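You operate a simulated robot arm through the tools that you are given. There is no shell and no other tool.

Carry out the task below with a simulated robot arm. There is one attempt and no reset: what you move stays moved.

JOB
Shut the booth down: volts and feed to zero, damper shut, air off, mains last.
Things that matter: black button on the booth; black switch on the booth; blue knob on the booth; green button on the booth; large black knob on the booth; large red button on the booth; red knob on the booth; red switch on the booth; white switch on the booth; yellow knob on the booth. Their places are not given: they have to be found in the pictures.

It is judged by the outcome, as a careful person would: the job done as asked, and still so three seconds after it is handed in. It fails if anything else is knocked over, pushed out of place, dropped, spilled or broken.

ROBOT AND FRAMES
A 6-joint arm with a two-finger gripper, fixed in place. Base frame: the origin is at the foot of the arm, x ahead of it, y to its left, z up. Units: mm, degrees, N and s.
With the tool pointing down near the work surface it reaches from about 160 to 700 mm from the base axis. Its first joint turns from -166.0 to 166.0 degrees. Payload 3.18 kg.
Tool frame: the origin (TCP) lies between the finger pads and is the grasp point; the fingertips stand 30 mm ahead of it; z points along the fingers, y is the line along which they close. The gripper opens to 144 mm. The gripper's body begins 103 mm behind the TCP.
Orientation is that of the tool frame in the base frame, as a unit quaternion [x, y, z, w]. With the fingers straight down and closing along the base's y, the tool's x points along the base's -x, its y along +y and its z along -z.

CONTROLS
- The arm moves only by the tool step_arm. Its argument "steps" is a list of rows, each a list of 7 numbers: the opening, from 0 (shut) to 1 (fully open), then the shift along the tool's x, y, z in cm, then the turn, a rotation vector about the tool's x, y, z in degrees. In form: [[claw, x, y, z, ax, ay, az], ...]. A call has 1 to 20 rows; each row shifts and turns the commanded pose from where the row before left it, along the tool's axes as they then stand. A row lasts 0.2 s, in which the tool goes at most 50 mm and 8.6 degrees; a call with a longer step from one row to the next is refused whole, and so is a gripper value outside its range. A pose out of reach is approached as far as the arm can. The call stops where the force on the tool passes 40 N (or 10 N more than at its start, if that is more) or the arm is blocked; 0.2 s more then pass. The fingers move at their own pace and stop on an object; they squeeze with about 41 N. The grip force told is the motor's: it shows also when the fingers shut on nothing. Time passes only in rows, and 0.2 s behind the last, so rows that do not move let the fingers close. It gives the time, the measured TCP pose, the force on the tool (base axes), the opening and the grip force at its end, in the units of the frame above (readings bear some noise), with the torque about the TCP (base axes, N m) and any sound that the robot's microphone picked up.
- Cameras (640 x 400 px; columns grow to the right, rows downward): "scene" is fixed at [49.7, -648.9, 1191]; the picture's right is [0.88, -0.47, 0.00], its down [-0.18, -0.33, -0.93] and it looks along [0.44, 0.82, -0.37] (base axes); focal length 359 px, centre (320, 200). "wrist" rides on the gripper at [76, 16, -143] in the tool frame; the picture's right is [-0.21, 0.98, 0.00], its down [-0.84, -0.18, -0.51] and it looks along [-0.50, -0.11, 0.86] (tool axes); focal length 218 px, centre (320, 200).
- capture(camera): a new picture of that camera. It takes no simulated time.
- point_at(camera, pixels): there is no depth. For up to 12 entries [column, row, z] of the newest picture of that camera ("zoom" is the newest enlarged one), the place [x, y] in the base frame at which the ray of that pixel passes the height z, good to about 3 mm. It takes no simulated time.
- zoom(camera, box): a new picture of the part [left, top, right, bottom] of that camera's present view, enlarged. It takes no simulated time.
- close_job(): hands the job in; it is judged then, once.

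Unless the task says otherwise, let go and move clear before handing in.

The tools are called after "Emit:" as name(argument=value, ...) on one line, values as JSON. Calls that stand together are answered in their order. step_arm: Moves the arm, as the interface text tells. Its arguments: {"type":"object","properties":{"steps":{"type":"array"}},"required":["steps"]} The other tools are called the same way: capture (camera) takes a picture; point_at (camera, pixels) gives the place at which the rays of pixels pass given heights; zoom (camera, box) takes an enlarged picture of a part of a camera's view; close_job () hands the job in.

At the start:

```text
clock: 0.0
tcp_pos: [460.3, 294.3, 833.9]
orientation: [0.0, 1.0, 0.001, 0.001]
wrist_force: [0.2, 1.0, -1.4]
ft_torque: [0.03, -0.02, -0.01]
opening: 144.2
finger_force: 0.1
```

scene: 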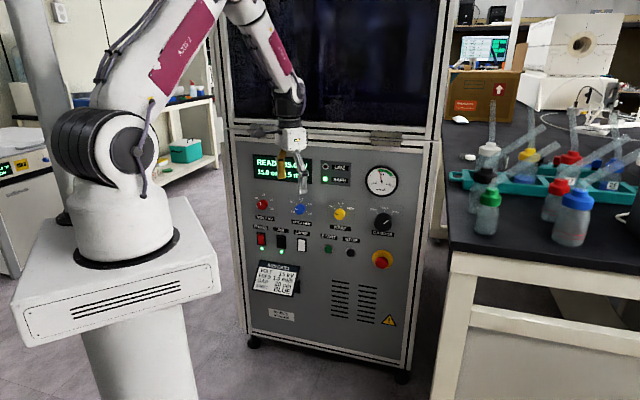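
wrist: 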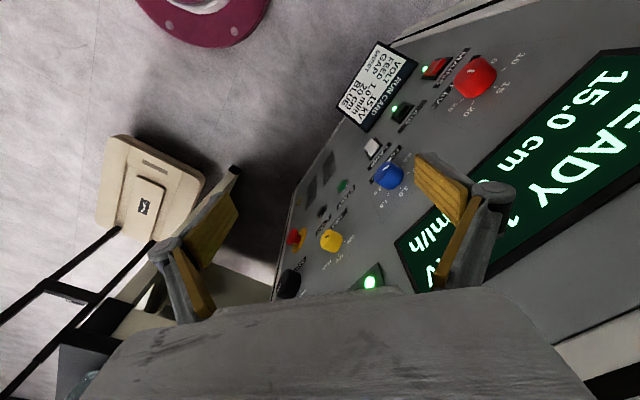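

The scene picture shows the booth panel around columns 240-420, rows 140-300. I'll zoom in to read the labels before moving.

Emit:
zoom(camera="scene", box=[235, 140, 335, 202])

Emit:
zoom(camera="scene", box=[320, 140, 420, 202])

Emit:
zoom(camera="scene", box=[240, 190, 340, 252])

Emit:
zoom(camera="scene", box=[315, 190, 435, 275])

Emit:
zoom(camera="scene", box=[240, 240, 340, 302])

Emit:
zoom(camera="wrist", box=[280, 30, 540, 310])

```text
6.40 times, centred on (285, 171) of scene
```

zoom: 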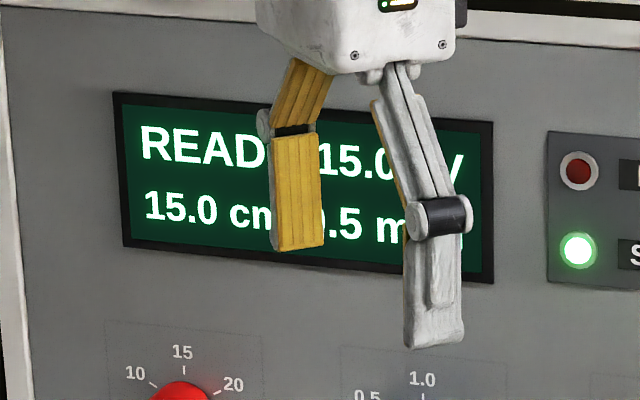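

```text
6.40 times, centred on (370, 171) of scene
```

zoom: 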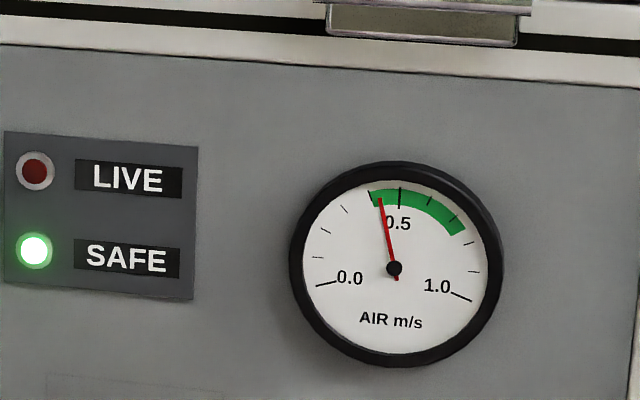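

```text
6.40 times, centred on (290, 221) of scene
```

zoom: 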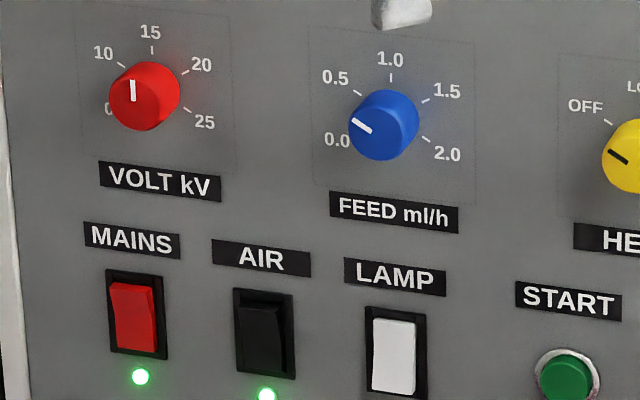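

```text
4.71 times, centred on (375, 232) of scene
```

zoom: 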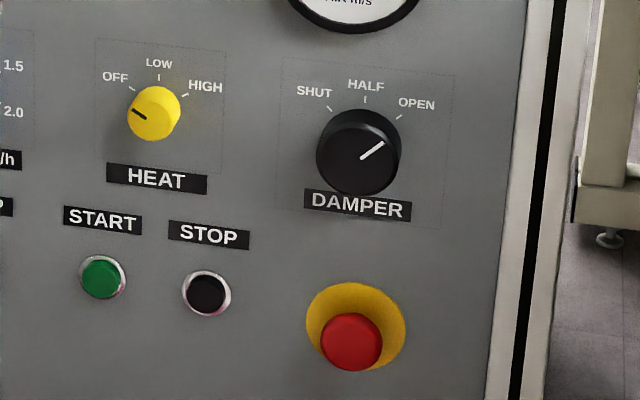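

```text
6.40 times, centred on (290, 271) of scene
```

zoom: 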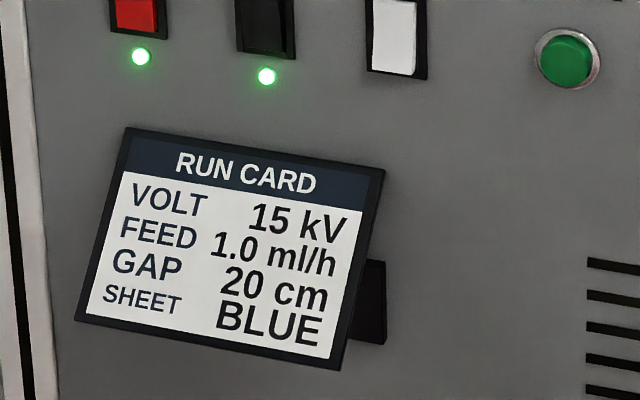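

```text
1.43 times, centred on (410, 170) of wrist
```

zoom: 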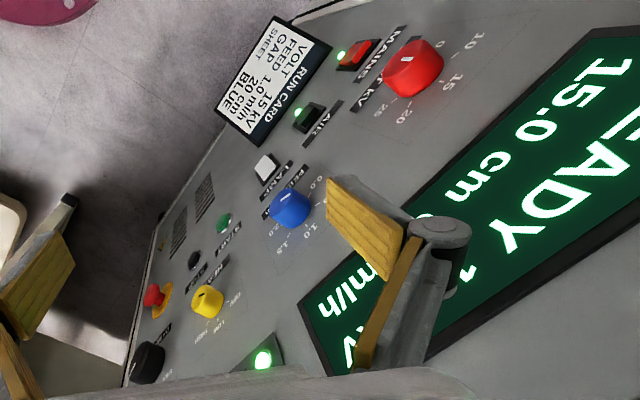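

The panel is at about 650 mm from the base axis along (0.75, 0.67), knob row near z≈700 by triangulating red (scene 262,204 / wrist 475,75) and damper (scene 382,221 / wrist 288,283). AIR and MAINS are lit, LAMP and HEAT are off, and it shows SAFE. I'll first turn the tool to face the panel.

Emit:
step_arm(steps=[[0.6, 0, 0, 0, 0, 0, -8.4], [0.6, 0, 0, 0, 0, 0, -8.4], [0.6, 0, 0, 0, 0, 0, -8.4], [0.6, 0, 0, 0, 0, 0, -8.4], [0.6, 0, 0, 0, 0, 0, -8.2], [0.6, 0, 0, 0, 0, -8.2, 0], [0.6, 0, 0, 0, 0, -8.2, 0], [0.6, 0, 0, 0, 0, -8.2, 0], [0.6, 0, 0, 0, 0, -8.2, 0], [0.6, 0, 0, 0, 0, -8.2, 0], [0.6, 0, 0, 0, 0, -8.2, 0]])

```text
clock: 2.4
tcp_pos: [474.5, 278.0, 830.3]
orientation: [-0.327, 0.862, 0.102, 0.374]
wrist_force: [-0.6, -0.1, 0.4]
ft_torque: [-0.04, 0.03, -0.02]
opening: 86.4
finger_force: 0.1
out of reach, approached as far as the arm can: row 9, 10
```

The tool got to about 45° pitch and then ran out of reach (arm folded too tightly). I'll lower it by about 120 mm, where there is more room, then read the pose.

Emit:
step_arm(steps=[[0.6, 2.85, 0, 2.8, 0, 0, 0], [0.6, 2.85, 0, 2.8, 0, 0, 0], [0.6, 2.85, 0, 2.8, 0, 0, 0]])

Emit:
capture(camera="wrist")

Emit:
capture(camera="scene")

```text
clock: 3.2
tcp_pos: [479.6, 270.2, 712.2]
orientation: [-0.328, 0.862, 0.101, 0.374]
wrist_force: [0.4, -0.1, -0.1]
ft_torque: [-0.03, -0.01, 0.03]
opening: 86.8
finger_force: 0.0
```

```text
taken
```

wrist: 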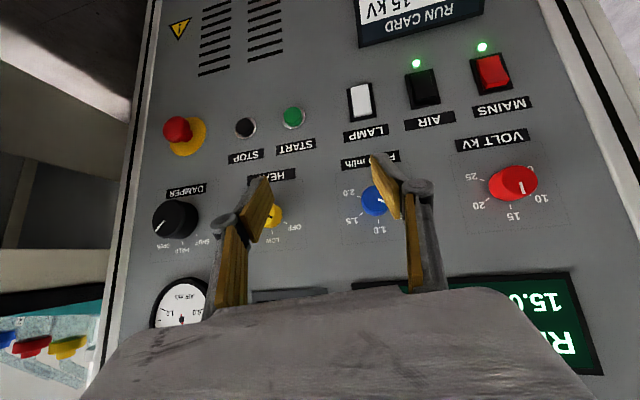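

```text
taken
```

scene: 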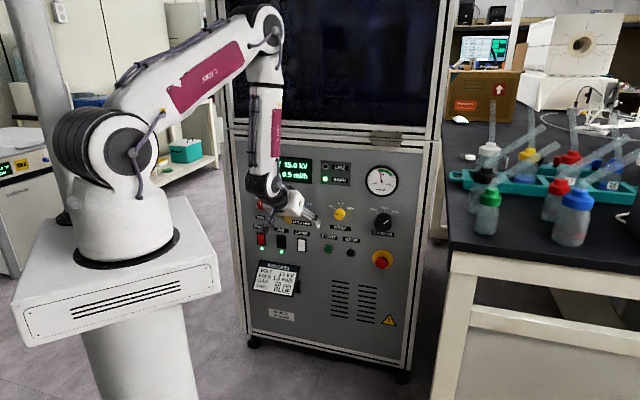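

The whole panel is now visible in the wrist view (upside-down). I'll cast rays for the labels MAINS (500,108), STOP (245,155), VOLT (492,140) and DAMPER (187,191) in both views to fix the panel plane.

Emit:
point_at(camera="scene", pixels=[[260.6, 227.5, 700], [260.6, 227.5, 500], [265, 218.3, 700], [265, 218.3, 500], [351.4, 239.9, 700], [351.4, 239.9, 500], [383, 233.5, 700], [383, 233.5, 500], [328.8, 236.9, 700], [328.8, 236.9, 500]])

Emit:
point_at(camera="wrist", pixels=[[500, 108, 700], [500, 108, 500], [492, 140, 700], [492, 140, 500], [245, 155, 700], [245, 155, 500], [187, 191, 700], [187, 191, 500], [296, 145, 700], [296, 145, 500]])

Emit:
zoom(camera="wrist", box=[320, 30, 560, 180])

Emit:
zoom(camera="wrist", box=[340, 120, 560, 258])

Emit:
zoom(camera="wrist", box=[130, 150, 350, 288])

```text
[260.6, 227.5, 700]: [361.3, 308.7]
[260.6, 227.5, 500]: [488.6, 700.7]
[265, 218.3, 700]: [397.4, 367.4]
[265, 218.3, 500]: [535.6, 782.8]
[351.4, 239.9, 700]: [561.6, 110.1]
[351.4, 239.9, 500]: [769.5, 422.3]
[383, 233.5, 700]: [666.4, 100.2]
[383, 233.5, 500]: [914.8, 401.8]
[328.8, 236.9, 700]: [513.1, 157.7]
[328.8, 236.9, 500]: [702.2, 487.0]
```

```text
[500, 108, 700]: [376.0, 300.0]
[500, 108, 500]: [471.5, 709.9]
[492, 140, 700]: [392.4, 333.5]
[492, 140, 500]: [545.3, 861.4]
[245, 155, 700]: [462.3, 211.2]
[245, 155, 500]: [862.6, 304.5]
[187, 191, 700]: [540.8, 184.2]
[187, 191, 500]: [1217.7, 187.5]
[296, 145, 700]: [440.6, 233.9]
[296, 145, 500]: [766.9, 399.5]
```

```text
2.67 times, centred on (440, 105) of wrist
```

zoom: 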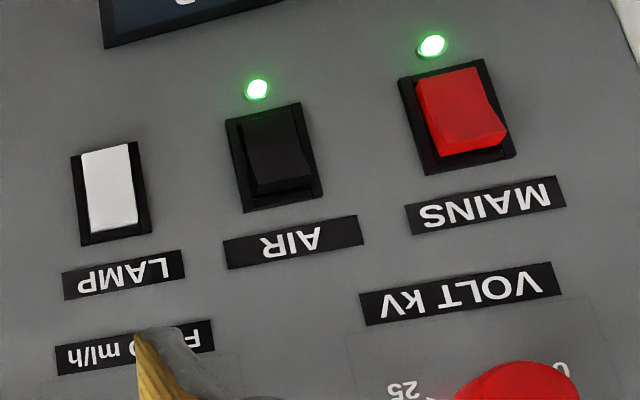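

```text
2.90 times, centred on (450, 189) of wrist
```

zoom: 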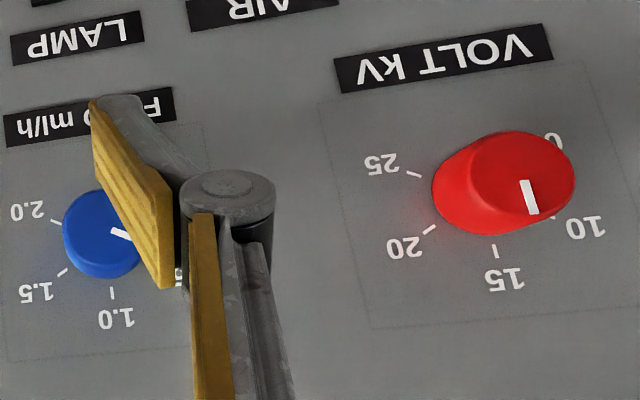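

```text
2.90 times, centred on (240, 219) of wrist
```

zoom: 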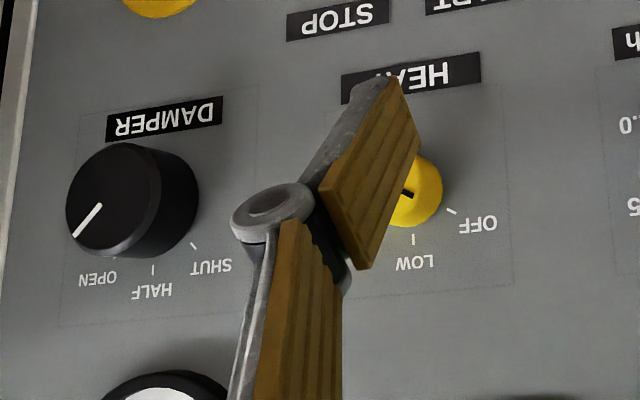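

The ray intersections put the panel face at about d≈651 mm along yaw 45°, with knob labels at z≈640 and switch labels at z≈605. I'll move 40 mm towards the panel and finish turning the tool to face it squarely.

Emit:
step_arm(steps=[[0.6, -2.81, 0.36, 2.82, 0, 0, 0], [0.6, 0, 0, 0, -1.07, -7.44, 0.29], [0.6, 0, 0, 0, -1.07, -7.44, 0.29], [0.6, 0, 0, 0, -1.07, -7.44, 0.29], [0.6, 0, 0, 0, -1.07, -7.44, 0.29], [0.6, 0, 0, 0, -1.07, -7.44, 0.29], [0.6, 0, 0, 0, -1.07, -7.44, 0.29]])

Emit:
capture(camera="wrist")

Emit:
capture(camera="scene")

```text
clock: 4.8
tcp_pos: [507.5, 299.6, 710.5]
orientation: [-0.272, 0.653, 0.27, 0.653]
wrist_force: [0.3, -0.3, -0.2]
ft_torque: [-0.01, -0.03, 0.03]
opening: 86.3
finger_force: 0.1
```

```text
taken
```

wrist: 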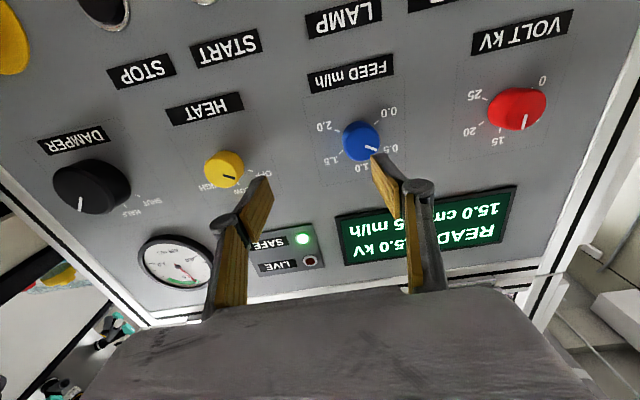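

```text
taken
```

scene: 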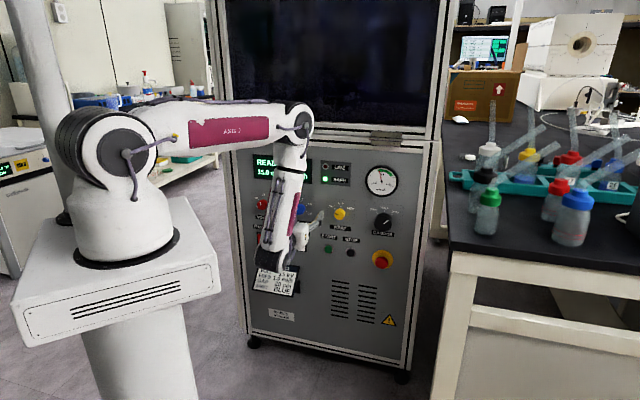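

The tool now faces the panel squarely (tool z ≈ (0.706, 0.708, 0)) and the labels fit a plane at d≈651. I'll zoom on the red knob (515,109), blue knob (361,141) and damper (92,187).

Emit:
zoom(camera="wrist", box=[440, 50, 600, 150])

Emit:
zoom(camera="wrist", box=[290, 80, 450, 180])

Emit:
zoom(camera="wrist", box=[20, 120, 180, 220])

```text
4.00 times, centred on (520, 100) of wrist
```

zoom: 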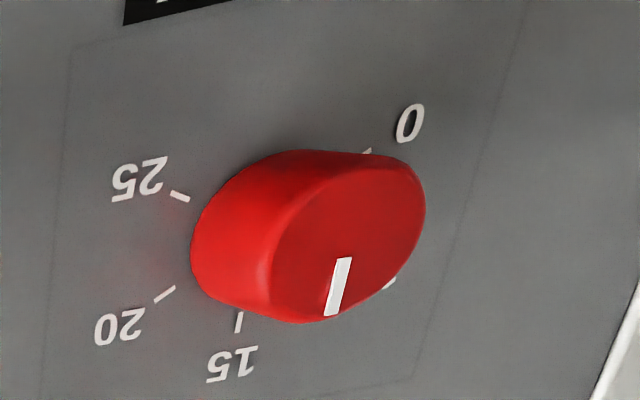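

```text
4.00 times, centred on (370, 130) of wrist
```

zoom: 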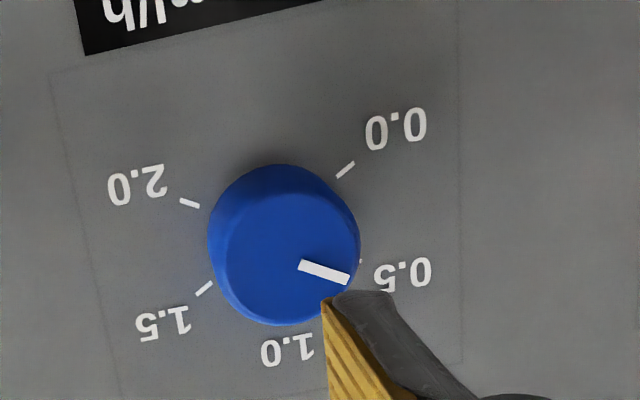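

```text
4.00 times, centred on (100, 170) of wrist
```

zoom: 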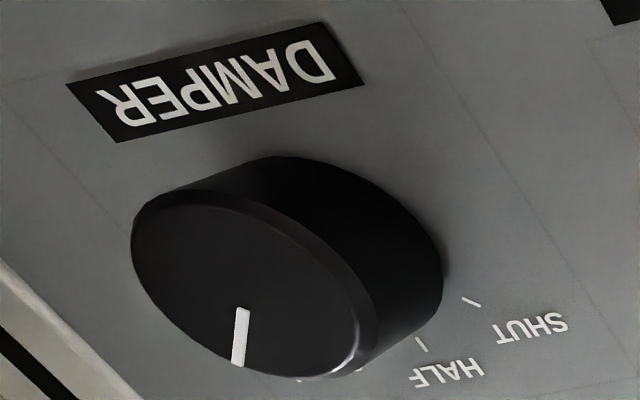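

Dial ticks resolve to red knob centre at lateral ≈ +35, z≈700; blue at ≈ −106, z≈700; damper at ≈ −392, z≈688; knob faces at d≈626. VOLT ticks run −120°…+120° with 15 at top, so red needs 120° CCW. I'll move in front of the red knob.

Emit:
step_arm(steps=[[0.6, 0.3, 4.54, -0.2, 0, 0, 0], [0.6, 0.3, 4.54, 0, 0, 0, 0], [0.6, 0.3, 4.54, 0, 0, 0, 0], [0.6, 0.15, 4.54, 0, 0, 0, 0]])

Emit:
capture(camera="wrist")

Emit:
zoom(camera="scene", box=[220, 150, 340, 225])

```text
clock: 5.8
tcp_pos: [375.7, 425.5, 700.7]
orientation: [-0.271, 0.653, 0.271, 0.653]
wrist_force: [0.1, 0.1, 0.2]
ft_torque: [0.0, -0.01, -0.01]
opening: 86.3
finger_force: 0.0
```

```text
taken
```

wrist: 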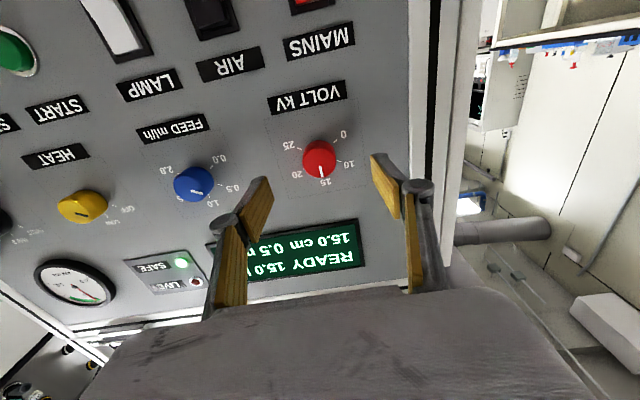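

```text
5.33 times, centred on (280, 188) of scene
```

zoom: 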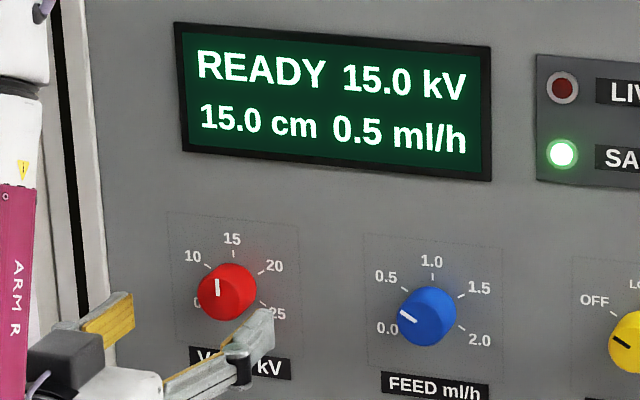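

The red knob sits at (319,158) between the fingers, roughly centred. I'll zoom to check centring before advancing.

Emit:
zoom(camera="wrist", box=[240, 100, 400, 200])

Emit:
point_at(camera="wrist", pixels=[[319, 158, 690], [319, 158, 700], [319, 158, 705]])

```text
4.00 times, centred on (320, 150) of wrist
```

zoom: 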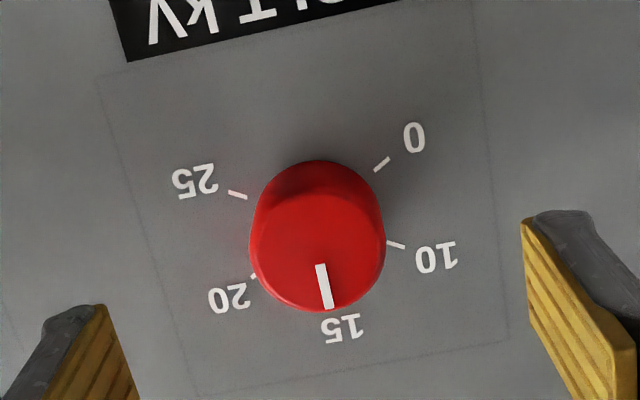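

```text
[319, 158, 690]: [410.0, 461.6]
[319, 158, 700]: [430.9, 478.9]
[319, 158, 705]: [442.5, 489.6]
```

The zoom shows ticks 0 (382,164), 25 (237,194), 10 (396,244) and 20 (255,277) around the knob. I'll cast their rays to get the dial centre.

Emit:
point_at(camera="zoom", pixels=[[382, 164, 680], [382, 164, 700], [237, 194, 680], [237, 194, 700], [396, 244, 700], [396, 244, 720], [255, 277, 700], [255, 277, 720]])

```text
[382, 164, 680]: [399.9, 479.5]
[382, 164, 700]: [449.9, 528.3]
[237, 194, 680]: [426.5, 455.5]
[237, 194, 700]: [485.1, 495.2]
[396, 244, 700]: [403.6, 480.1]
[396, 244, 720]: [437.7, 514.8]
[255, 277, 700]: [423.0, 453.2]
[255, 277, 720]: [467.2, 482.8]
```

Dial centre is lateral 35.2, z 699.8, so the TCP is already aligned to within 1 mm. I'll advance 44 mm and see where the fingertips end up before closing.

Emit:
step_arm(steps=[[0.5, 0.1, 0, 1.5, 0, 0, 0], [0.5, 0, 0, 1.5, 0, 0, 0], [0.5, 0, 0, 1.0, 0, 0, 0], [0.5, 0, 0, 0.4, 0, 0, 0]])

Emit:
capture(camera="wrist")

Emit:
zoom(camera="scene", box=[220, 150, 340, 225])

```text
clock: 6.8
tcp_pos: [408.3, 458.6, 700.3]
orientation: [-0.271, 0.653, 0.271, 0.653]
wrist_force: [0.7, -0.1, 0.5]
ft_torque: [0.06, -0.01, 0.01]
opening: 71.8
finger_force: 0.1
```

```text
taken
```

wrist: 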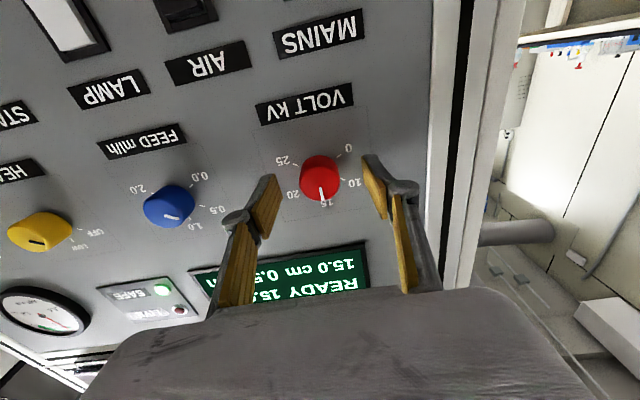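

```text
5.33 times, centred on (280, 188) of scene
```

zoom: 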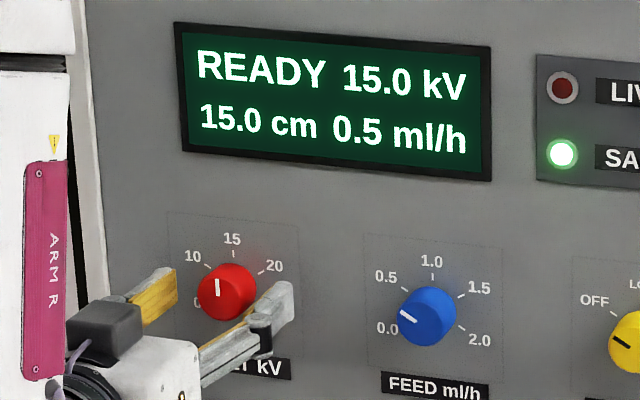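

The fingertips (wrist 265,180 and 372,165) straddle the red knob at d≈643, no contact force. Closing on the knob.

Emit:
step_arm(steps=[[0.3, 0, 0, 0, 0, 0, 0], [0.15, 0, 0, 0, 0, 0, 0], [0.15, 0, 0, 0, 0, 0, 0]])

Emit:
capture(camera="wrist")

```text
clock: 7.6
tcp_pos: [408.3, 457.4, 700.3]
orientation: [-0.272, 0.653, 0.269, 0.653]
wrist_force: [3.4, -1.2, 0.0]
ft_torque: [-0.05, 0.0, -0.09]
opening: 33.4
finger_force: 45.4
```

```text
taken
```

wrist: 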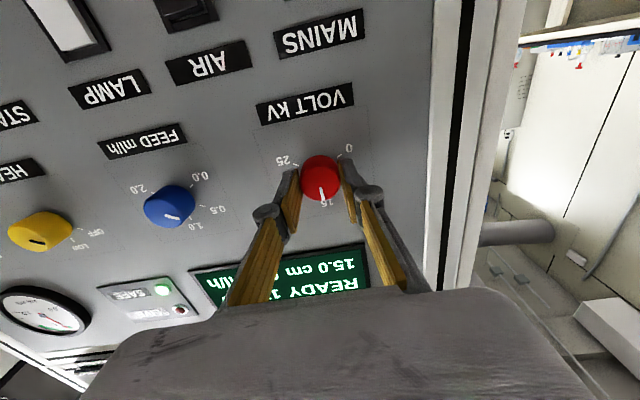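

The fingers hold the red knob (opening 33.4 mm, lateral force only ~3 N). I'll turn it counter-clockwise 60° first and check the display.

Emit:
step_arm(steps=[[0.1, 0, 0, 0, 0, 0, -7.5], [0.1, 0, 0, 0, 0, 0, -7.5], [0.1, 0, 0, 0, 0, 0, -7.5], [0.1, 0, 0, 0, 0, 0, -7.5], [0.1, 0, 0, 0, 0, 0, -7.5], [0.1, 0, 0, 0, 0, 0, -7.5], [0.1, 0, 0, 0, 0, 0, -7.5], [0.1, 0, 0, 0, 0, 0, -7.5]])

Emit:
zoom(camera="scene", box=[220, 150, 340, 225])

Emit:
capture(camera="wrist")

```text
clock: 9.4
tcp_pos: [407.5, 456.9, 700.0]
orientation: [-0.563, 0.429, -0.093, 0.7]
wrist_force: [-11.3, -10.8, 6.3]
ft_torque: [0.13, -0.11, 0.17]
opening: 33.6
finger_force: 44.9
```

```text
5.33 times, centred on (280, 188) of scene
```

zoom: 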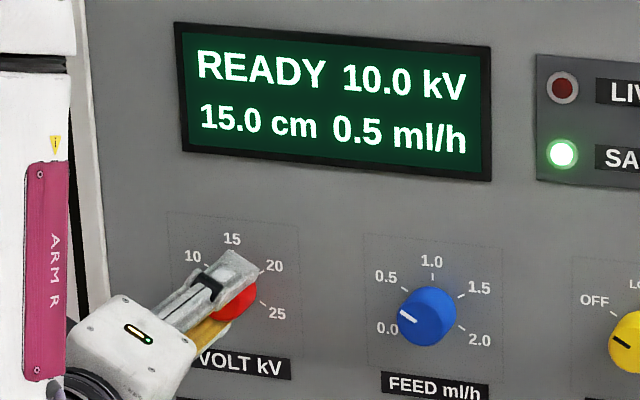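

```text
taken
```

wrist: 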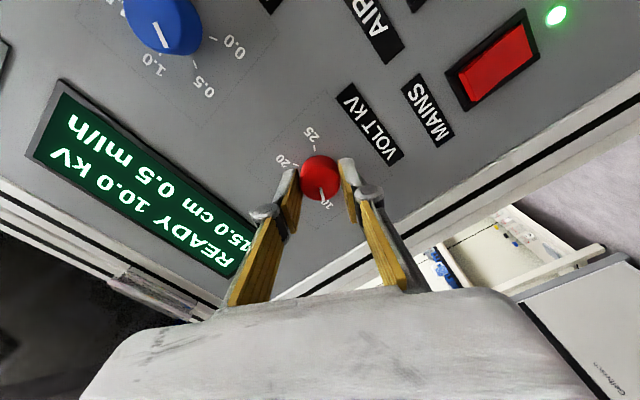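

The display now reads 10.0 kV, matching 60° of turn. Continuing another 60° to 0, backing off 1 mm to ease the 15 N axial load.

Emit:
step_arm(steps=[[0.1, 0, 0, -0.1, 0, 0, -7.5], [0.1, 0, 0, 0, 0, 0, -7.5], [0.1, 0, 0, 0, 0, 0, -7.5], [0.1, 0, 0, 0, 0, 0, -7.5], [0.1, 0, 0, 0, 0, 0, -7.5], [0.1, 0, 0, 0, 0, 0, -7.5], [0.1, 0, 0, 0, 0, 0, -7.5], [0.1, 0, 0, 0, 0, 0, -7.5]])

Emit:
zoom(camera="scene", box=[220, 150, 340, 225])

Emit:
capture(camera="wrist")

```text
clock: 11.2
tcp_pos: [408.5, 456.9, 699.8]
orientation: [0.702, -0.089, 0.431, -0.56]
wrist_force: [-16.1, -6.2, 8.7]
ft_torque: [0.26, -0.1, 0.51]
opening: 33.6
finger_force: 45.2
```

```text
5.33 times, centred on (280, 188) of scene
```

zoom: 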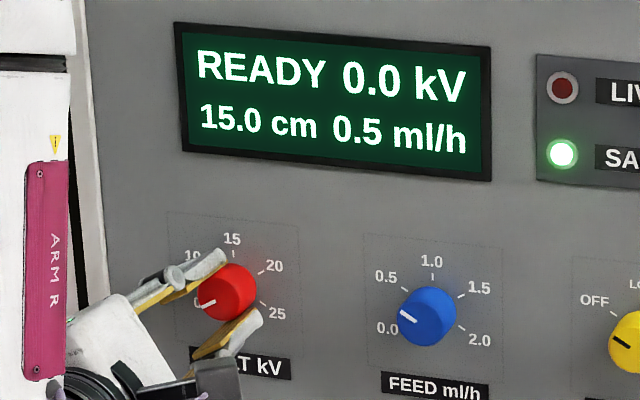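

```text
taken
```

wrist: 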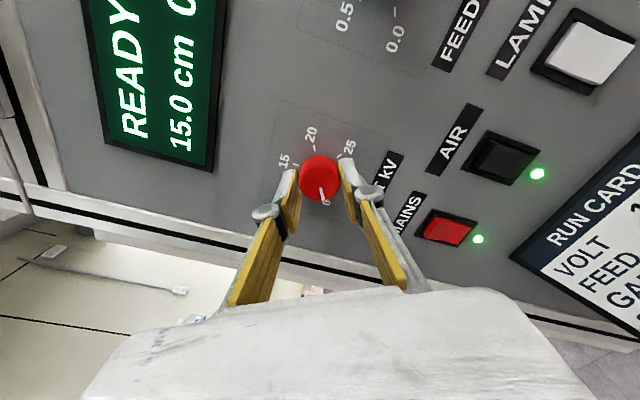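

Display reads 0.0 kV and the pointer is on 0. I'll release, back off 45 mm and turn the wrist back 120°.

Emit:
step_arm(steps=[[0.45, 0, 0, 0, 0, 0, 0], [0.45, 0, 0, 0, 0, 0, 0], [0.45, 0, 0, -2.0, 0, 0, 0], [0.45, 0, 0, -2.5, 0, 0, 0], [0.45, 0, 0, 0, 0, 0, 8], [0.45, 0, 0, 0, 0, 0, 8], [0.45, 0, 0, 0, 0, 0, 8], [0.45, 0, 0, 0, 0, 0, 8], [0.45, 0, 0, 0, 0, 0, 8], [0.45, 0, 0, 0, 0, 0, 8], [0.45, 0, 0, 0, 0, 0, 8], [0.45, 0, 0, 0, 0, 0, 8], [0.45, 0, 0, 0, 0, 0, 8], [0.45, 0, 0, 0, 0, 0, 8], [0.45, 0, 0, 0, 0, 0, 8], [0.45, 0, 0, 0, 0, 0, 8], [0.45, 0, 0, 0, 0, 0, 8], [0.45, 0, 0, 0, 0, 0, 8], [0.45, 0, 0, 0, 0, 0, 8]])

Emit:
zoom(camera="scene", box=[220, 150, 340, 225])

Emit:
capture(camera="wrist")

```text
clock: 15.2
tcp_pos: [376.0, 426.4, 700.7]
orientation: [-0.272, 0.653, 0.271, 0.653]
wrist_force: [0.0, -0.6, 0.0]
ft_torque: [0.01, 0.0, -0.04]
opening: 64.8
finger_force: 0.1
```

```text
5.33 times, centred on (280, 188) of scene
```

zoom: 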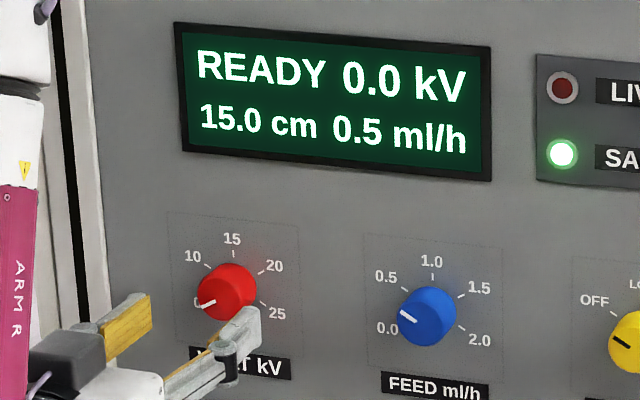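

```text
taken
```

wrist: 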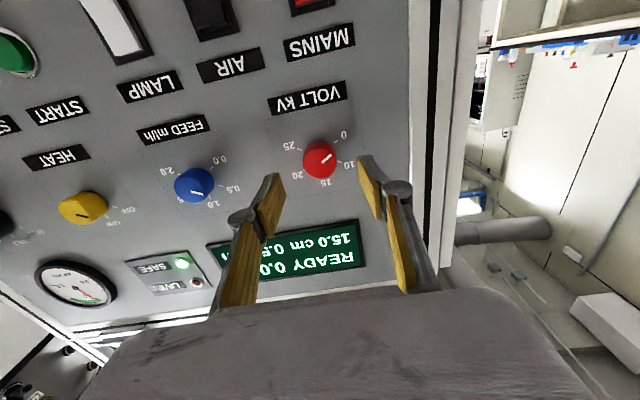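

Volts stay at 0.0 after release. Now 141 mm sideways to the blue FEED knob, then check centring.

Emit:
step_arm(steps=[[0.45, 0, -4.7, 0, 0, 0, 0], [0.45, 0, -4.7, 0, 0, 0, 0], [0.45, 0.1, -4.7, 0, 0, 0, 0]])

Emit:
zoom(camera="wrist", box=[240, 100, 400, 200])

```text
clock: 16.0
tcp_pos: [475.7, 323.3, 699.0]
orientation: [-0.273, 0.653, 0.27, 0.653]
wrist_force: [0.4, -0.1, 0.8]
ft_torque: [-0.01, -0.02, 0.03]
opening: 65.1
finger_force: 0.1
```

```text
4.00 times, centred on (320, 150) of wrist
```

zoom: 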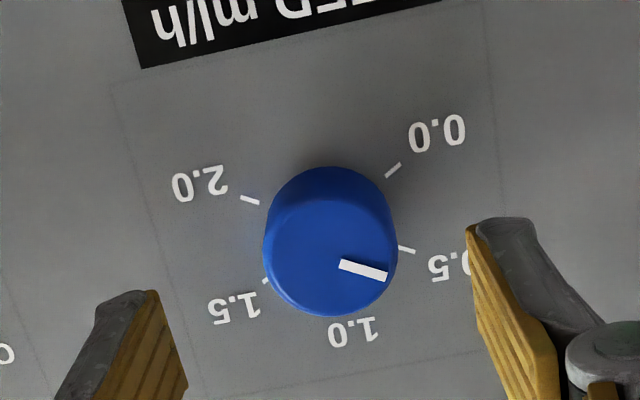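

The blue dial ticks are shifted about (+12,+5) zoomed px from the red case, so the knob is ~2.7 mm further left and 1 mm higher than the TCP. I'll correct, advance and close.

Emit:
step_arm(steps=[[0.45, -0.1, 0.27, 0, 0, 0, 0], [0.45, 0, 0, 1.6, 0, 0, 0], [0.45, 0, 0, 1.6, 0, 0, 0], [0.45, 0, 0, 1.0, 0, 0, 0], [0.45, 0, 0, 0.4, 0, 0, 0], [0.3, 0, 0, 0, 0, 0, 0], [0.1, 0, 0, 0, 0, 0, 0], [0.1, 0, 0, 0, 0, 0, 0]])

Emit:
capture(camera="wrist")

```text
clock: 17.8
tcp_pos: [507.5, 358.4, 700.8]
orientation: [-0.271, 0.654, 0.268, 0.653]
wrist_force: [9.0, -5.8, -1.6]
ft_torque: [-0.2, 0.21, -0.43]
opening: 33.2
finger_force: 44.6
```

```text
taken
```

wrist: 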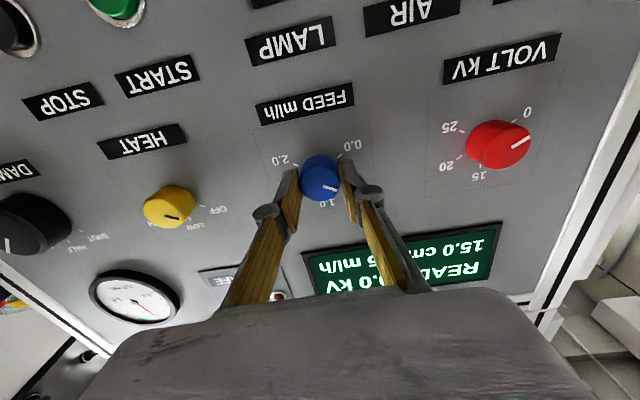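

The blue knob is held (33.2 mm) with a modest 10 N side load; I'll ease 1 mm to the right and turn 60° CCW.

Emit:
step_arm(steps=[[0.1, 0, -0.1, 0, 0, 0, -7.5], [0.1, 0, 0, 0, 0, 0, -7.5], [0.1, 0, 0, 0, 0, 0, -7.5], [0.1, 0, 0, 0, 0, 0, -7.5], [0.1, 0, 0, 0, 0, 0, -7.5], [0.1, 0, 0, 0, 0, 0, -7.5], [0.1, 0, 0, 0, 0, 0, -7.5], [0.1, 0, 0, 0, 0, 0, -7.5]])

Emit:
zoom(camera="scene", box=[220, 150, 340, 225])

Emit:
capture(camera="wrist")

```text
clock: 19.6
tcp_pos: [506.9, 359.8, 700.0]
orientation: [-0.563, 0.431, -0.093, 0.699]
wrist_force: [11.8, 1.9, -7.2]
ft_torque: [-0.44, 0.41, -1.05]
opening: 33.2
finger_force: 45.0
```

```text
5.33 times, centred on (280, 188) of scene
```

zoom: 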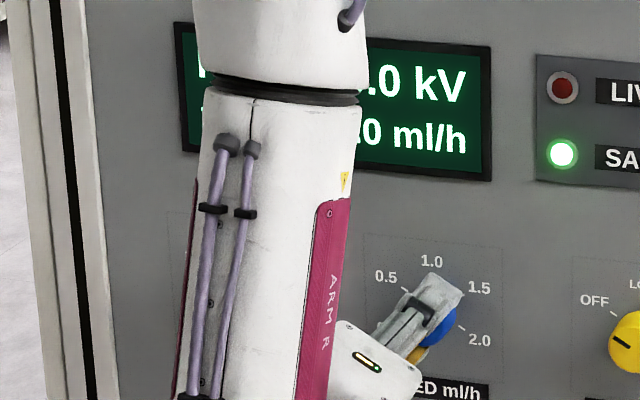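

```text
taken
```

wrist: 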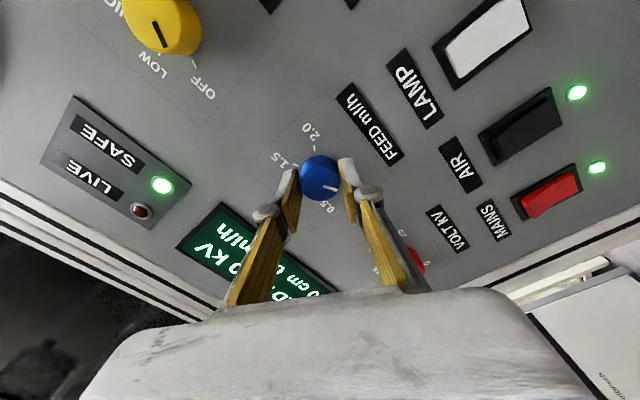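

Readout now ends ".0 ml/h" and the pointer is near the 0.0 mark. I'll release and back away, turning the wrist back, and then verify.

Emit:
step_arm(steps=[[0.45, 0, 0, 0, 0, 0, 0], [0.45, 0, 0, 0, 0, 0, 0], [0.45, 0, 0, -2.0, 0, 0, 0], [0.45, 0, 0, -2.7, 0, 0, 0], [0.45, 0, 0, 0, 0, 0, 7.5], [0.45, 0, 0, 0, 0, 0, 7.5], [0.45, 0, 0, 0, 0, 0, 7.5], [0.45, 0, 0, 0, 0, 0, 7.5], [0.45, 0, 0, 0, 0, 0, 7.5], [0.45, 0, 0, 0, 0, 0, 7.5], [0.45, 0, 0, 0, 0, 0, 7.5], [0.45, 0, 0, 0, 0, 0, 7.5]])

Emit:
zoom(camera="wrist", box=[240, 100, 400, 200])

Emit:
capture(camera="wrist")

```text
clock: 22.2
tcp_pos: [474.1, 325.6, 700.9]
orientation: [-0.271, 0.654, 0.27, 0.653]
wrist_force: [0.1, -0.2, -1.0]
ft_torque: [0.0, -0.01, -0.02]
opening: 64.9
finger_force: 0.1
```

```text
4.00 times, centred on (320, 150) of wrist
```

zoom: 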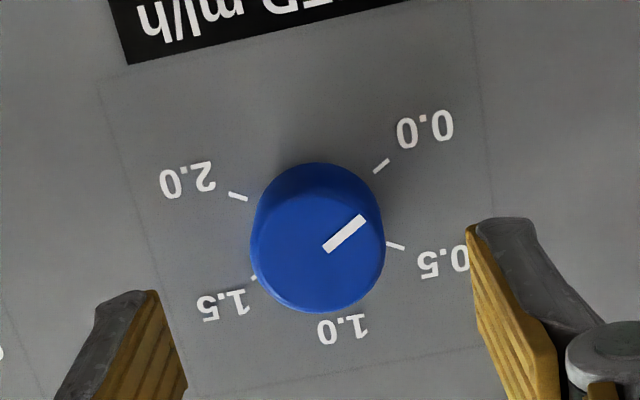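

```text
taken
```

wrist: 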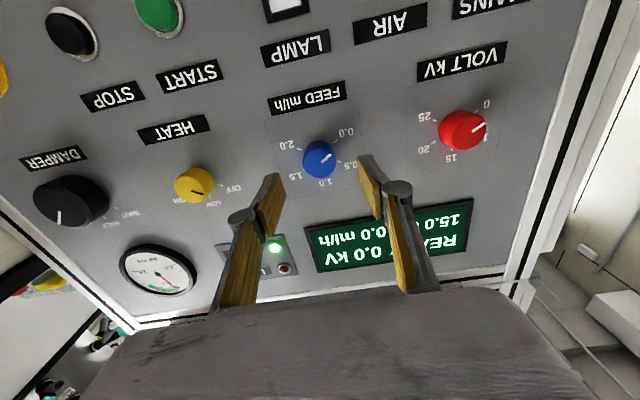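

Display shows 0.0 kV and 0.0 ml/h, with the pointer on 0.0. Now to the damper: 287 mm to the right and ~12 mm lower.

Emit:
step_arm(steps=[[0.65, 0.2, -4.78, 0, 0, 0, 0], [0.65, 0.2, -4.78, 0, 0, 0, 0], [0.65, 0.2, -4.78, 0, 0, 0, 0], [0.65, 0.2, -4.78, 0, 0, 0, 0], [0.65, 0.2, -4.78, 0, 0, 0, 0], [0.65, 0.2, -4.78, 0, 0, 0, 0]])

Emit:
capture(camera="wrist")

Emit:
zoom(camera="wrist", box=[220, 80, 420, 205])

Emit:
capture(camera="scene")

```text
clock: 23.6
tcp_pos: [677.5, 121.6, 687.6]
orientation: [-0.272, 0.654, 0.271, 0.652]
wrist_force: [0.0, 0.2, 0.8]
ft_torque: [-0.01, 0.02, 0.0]
opening: 93.6
finger_force: 0.0
```

```text
taken
```

wrist: 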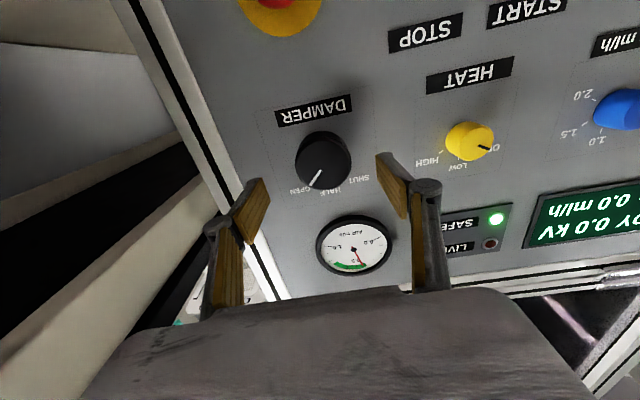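

```text
3.20 times, centred on (320, 142) of wrist
```

zoom: 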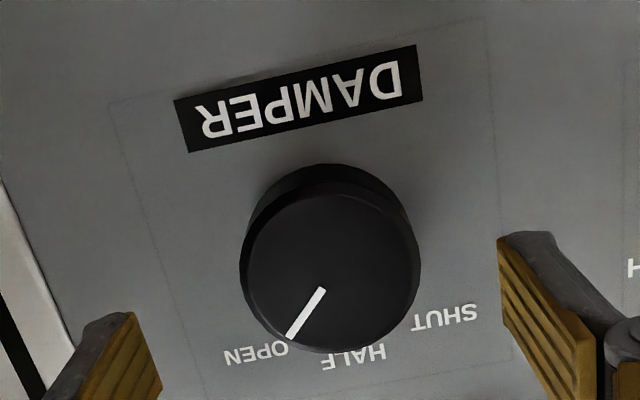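

```text
taken
```

scene: 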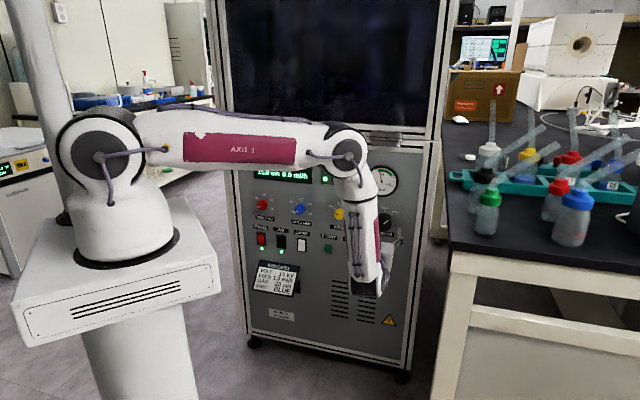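

The damper knob face is centred near zoom (332,268), i.e. about 3 mm left and 3 mm above the TCP axis, pointer on OPEN. I'll correct, advance 46 mm and close.

Emit:
step_arm(steps=[[0.65, -0.3, 0.27, 0, 0, 0, 0], [0.65, 0, 0, 1.6, 0, 0, 0], [0.65, 0, 0, 1.6, 0, 0, 0], [0.65, 0, 0, 1.0, 0, 0, 0], [0.65, 0, 0, 0.4, 0, 0, 0], [0.45, 0, 0, 0, 0, 0, 0], [0.25, 0, 0, 0, 0, 0, 0], [0.25, 0, 0, 0, 0, 0, 0]])

Emit:
capture(camera="wrist")

```text
clock: 25.4
tcp_pos: [708.6, 156.2, 692.4]
orientation: [-0.272, 0.654, 0.27, 0.653]
wrist_force: [10.7, -2.3, -1.7]
ft_torque: [-0.11, 0.08, -0.35]
opening: 55.6
finger_force: 45.5
```

```text
taken
```

wrist: 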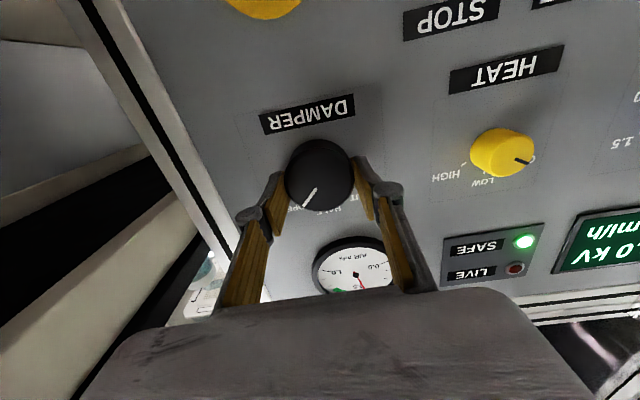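

The damper knob is gripped (55.6 mm). Turning 45° CCW first.

Emit:
step_arm(steps=[[0.25, 0, -0.1, 0, 0, 0, -7.5], [0.25, 0, 0, 0, 0, 0, -7.5], [0.25, 0, 0, 0, 0, 0, -7.5], [0.25, 0, 0, 0, 0, 0, -7.5], [0.25, 0, 0, 0, 0, 0, -7.5], [0.25, 0, 0, 0, 0, 0, -7.5]])

Emit:
capture(camera="wrist")

```text
clock: 26.8
tcp_pos: [707.5, 158.0, 690.9]
orientation: [-0.501, 0.499, -0.001, 0.707]
wrist_force: [-20.8, -5.1, 8.9]
ft_torque: [0.08, 0.0, 0.06]
opening: 55.5
finger_force: 45.5
```

```text
taken
```

wrist: 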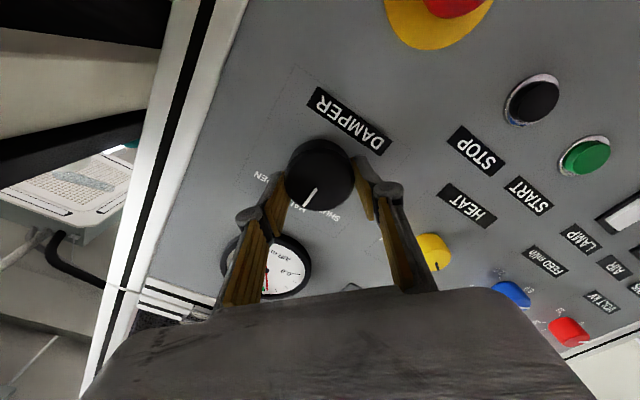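

It turns with the knob (pointer moving toward HALF/SHUT). Continuing the other 45°, relieving the slight side and axial load.

Emit:
step_arm(steps=[[0.25, -0.1, 0, -0.1, 0, 0, -7.5], [0.25, 0, 0, 0, 0, 0, -7.5], [0.25, 0, 0, 0, 0, 0, -7.5], [0.25, 0, 0, 0, 0, 0, -7.5], [0.25, 0, 0, 0, 0, 0, -7.5], [0.25, 0, 0, 0, 0, 0, -7.5]])

Emit:
capture(camera="wrist")

Emit:
zoom(camera="wrist", box=[220, 100, 420, 225])

```text
clock: 28.2
tcp_pos: [706.8, 158.0, 690.1]
orientation: [0.657, -0.269, 0.27, -0.651]
wrist_force: [14.2, 26.9, -23.5]
ft_torque: [-0.17, 0.33, -0.43]
opening: 55.6
finger_force: 45.2
```

```text
taken
```

wrist: 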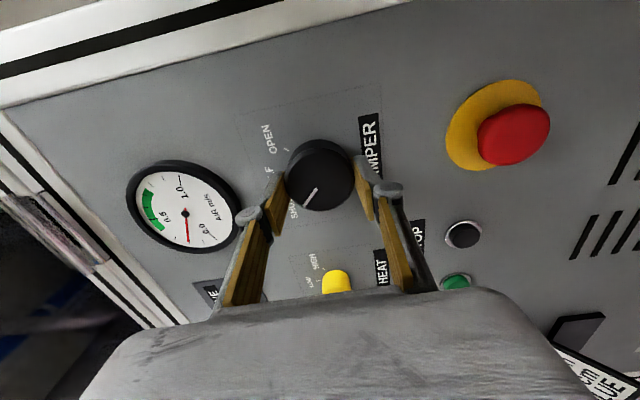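

```text
3.20 times, centred on (320, 162) of wrist
```

zoom: 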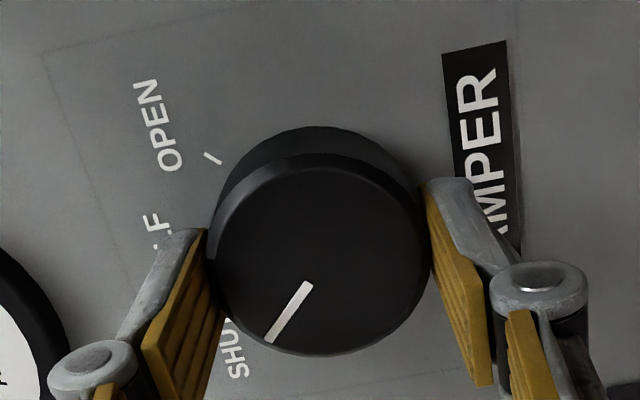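

The pointer now aims at SHUT; side load has grown to ~38 N, so I'll release, retreat and rotate back to check.

Emit:
step_arm(steps=[[0.65, 0, 0, 0, 0, 0, 0], [0.65, 0, 0, 0, 0, 0, 0], [0.65, 0, 0, -2.0, 0, 0, 0], [0.65, 0, 0, -2.5, 0, 0, 0], [0.65, 0, 0, 0, 0, 0, 7.5], [0.65, 0, 0, 0, 0, 0, 7.5], [0.65, 0, 0, 0, 0, 0, 7.5], [0.65, 0, 0, 0, 0, 0, 7.5], [0.65, 0, 0, 0, 0, 0, 7.5], [0.65, 0, 0, 0, 0, 0, 7.5], [0.65, 0, 0, 0, 0, 0, 7.5], [0.65, 0, 0, 0, 0, 0, 7.5], [0.65, 0, 0, 0, 0, 0, 7.5], [0.65, 0, 0, 0, 0, 0, 7.5], [0.65, 0, 0, 0, 0, 0, 7.5], [0.65, 0, 0, 0, 0, 0, 7.5]])

Emit:
capture(camera="wrist")

Emit:
zoom(camera="wrist", box=[220, 80, 420, 205])

```text
clock: 31.6
tcp_pos: [675.1, 125.2, 692.1]
orientation: [-0.271, 0.654, 0.271, 0.652]
wrist_force: [-0.1, 0.0, -0.3]
ft_torque: [-0.02, -0.01, 0.01]
opening: 93.8
finger_force: 0.0
```

```text
taken
```

wrist: 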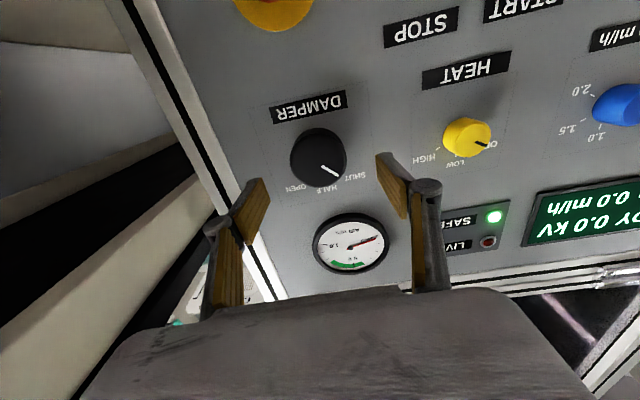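

```text
3.20 times, centred on (320, 142) of wrist
```

zoom: 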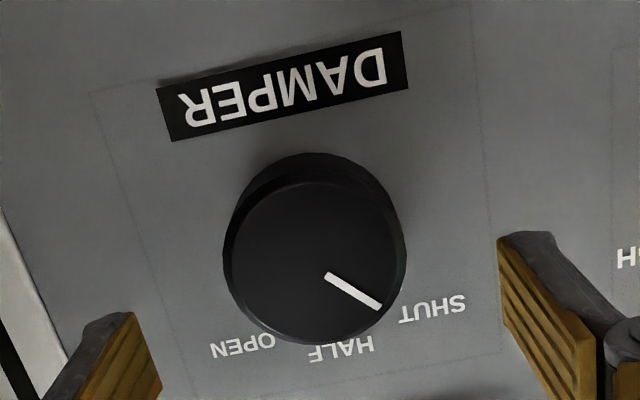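

The damper pointer is on SHUT and the air gauge needle has fallen towards 0. Next the AIR rocker: I'll locate it from the scene view (rocker centres about (281.4,242) AIR and (261.3,239.7) MAINS).

Emit:
point_at(camera="scene", pixels=[[281.4, 242, 600], [281.4, 242, 560], [261.3, 239.7, 600], [261.3, 239.7, 560]])

Emit:
step_arm(steps=[[0.3, 0, 4.8, -0.5, 0, 0, 0], [0.1, 0, 4.8, 0, 0, 0, 0], [0.0, 0, 4.8, 0, 0, 0, 0], [0.0, 0, 4.8, 0, 0, 0, 0], [0.0, 0, 4.8, 0, 0, 0, 0], [0.0, 0, 4.8, 0, 0, 0, 0], [0.0, 0, 4.8, 0, 0, 0, 0], [0.0, 3, 2, 0, 0, 0, 0], [0.0, 3, 0, 0, 0, 0, 0]])

Emit:
capture(camera="wrist")

```text
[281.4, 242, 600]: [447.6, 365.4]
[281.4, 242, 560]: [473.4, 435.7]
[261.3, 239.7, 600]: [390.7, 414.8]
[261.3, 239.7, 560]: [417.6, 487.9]
```

```text
clock: 33.6
tcp_pos: [418.6, 372.8, 631.1]
orientation: [-0.271, 0.653, 0.271, 0.653]
wrist_force: [1.1, 0.0, 0.0]
ft_torque: [0.01, 0.02, -0.05]
opening: 0.0
finger_force: 31.0
```

```text
taken
```

wrist: 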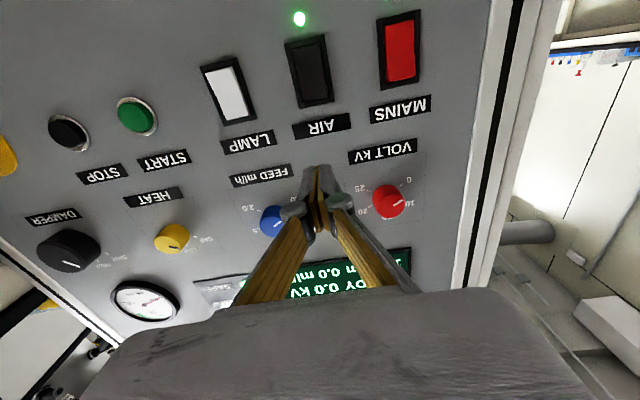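

The rockers are at z≈553: AIR at lateral ≈ −26, MAINS at ≈ +55. I'll lower to their height (staying 60 mm out) for a close look.

Emit:
step_arm(steps=[[0.0, 3, 0.3, 0, 0, 0, 0], [0.0, 3, 0.3, 0, 0, 0, 0]])

Emit:
capture(camera="wrist")

Emit:
zoom(camera="wrist", box=[240, 60, 440, 185])

Emit:
zoom(camera="scene", box=[230, 205, 330, 268])

```text
clock: 34.2
tcp_pos: [414.9, 376.2, 570.6]
orientation: [-0.272, 0.654, 0.269, 0.653]
wrist_force: [0.3, -0.1, 0.2]
ft_torque: [0.02, 0.0, 0.0]
opening: 0.0
finger_force: 30.6
```

```text
taken
```

wrist: 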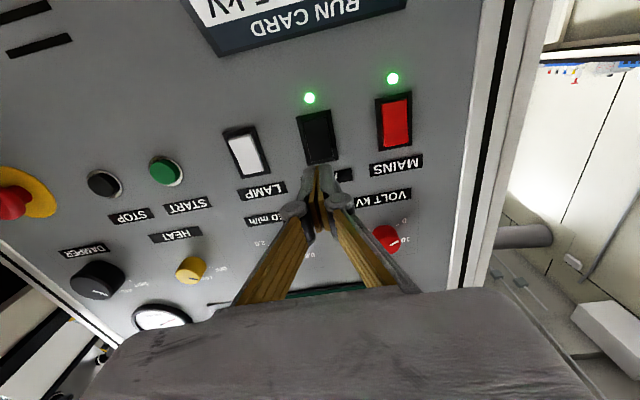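

```text
3.20 times, centred on (340, 122) of wrist
```

zoom: 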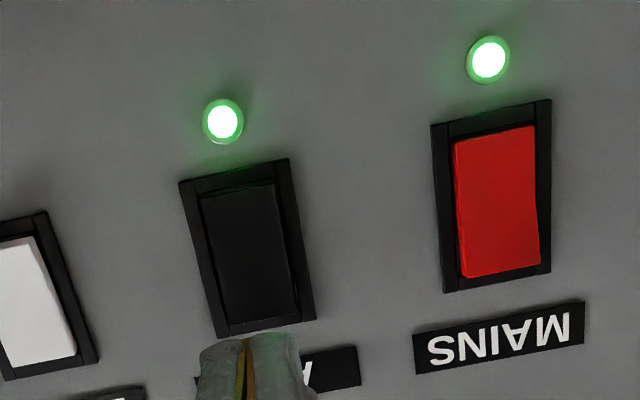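

```text
6.35 times, centred on (280, 236) of scene
```

zoom: 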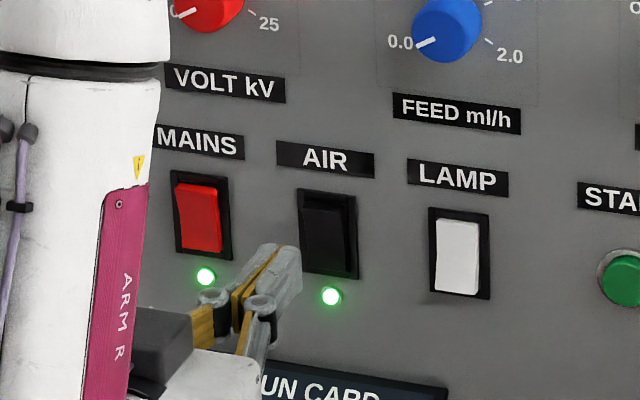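

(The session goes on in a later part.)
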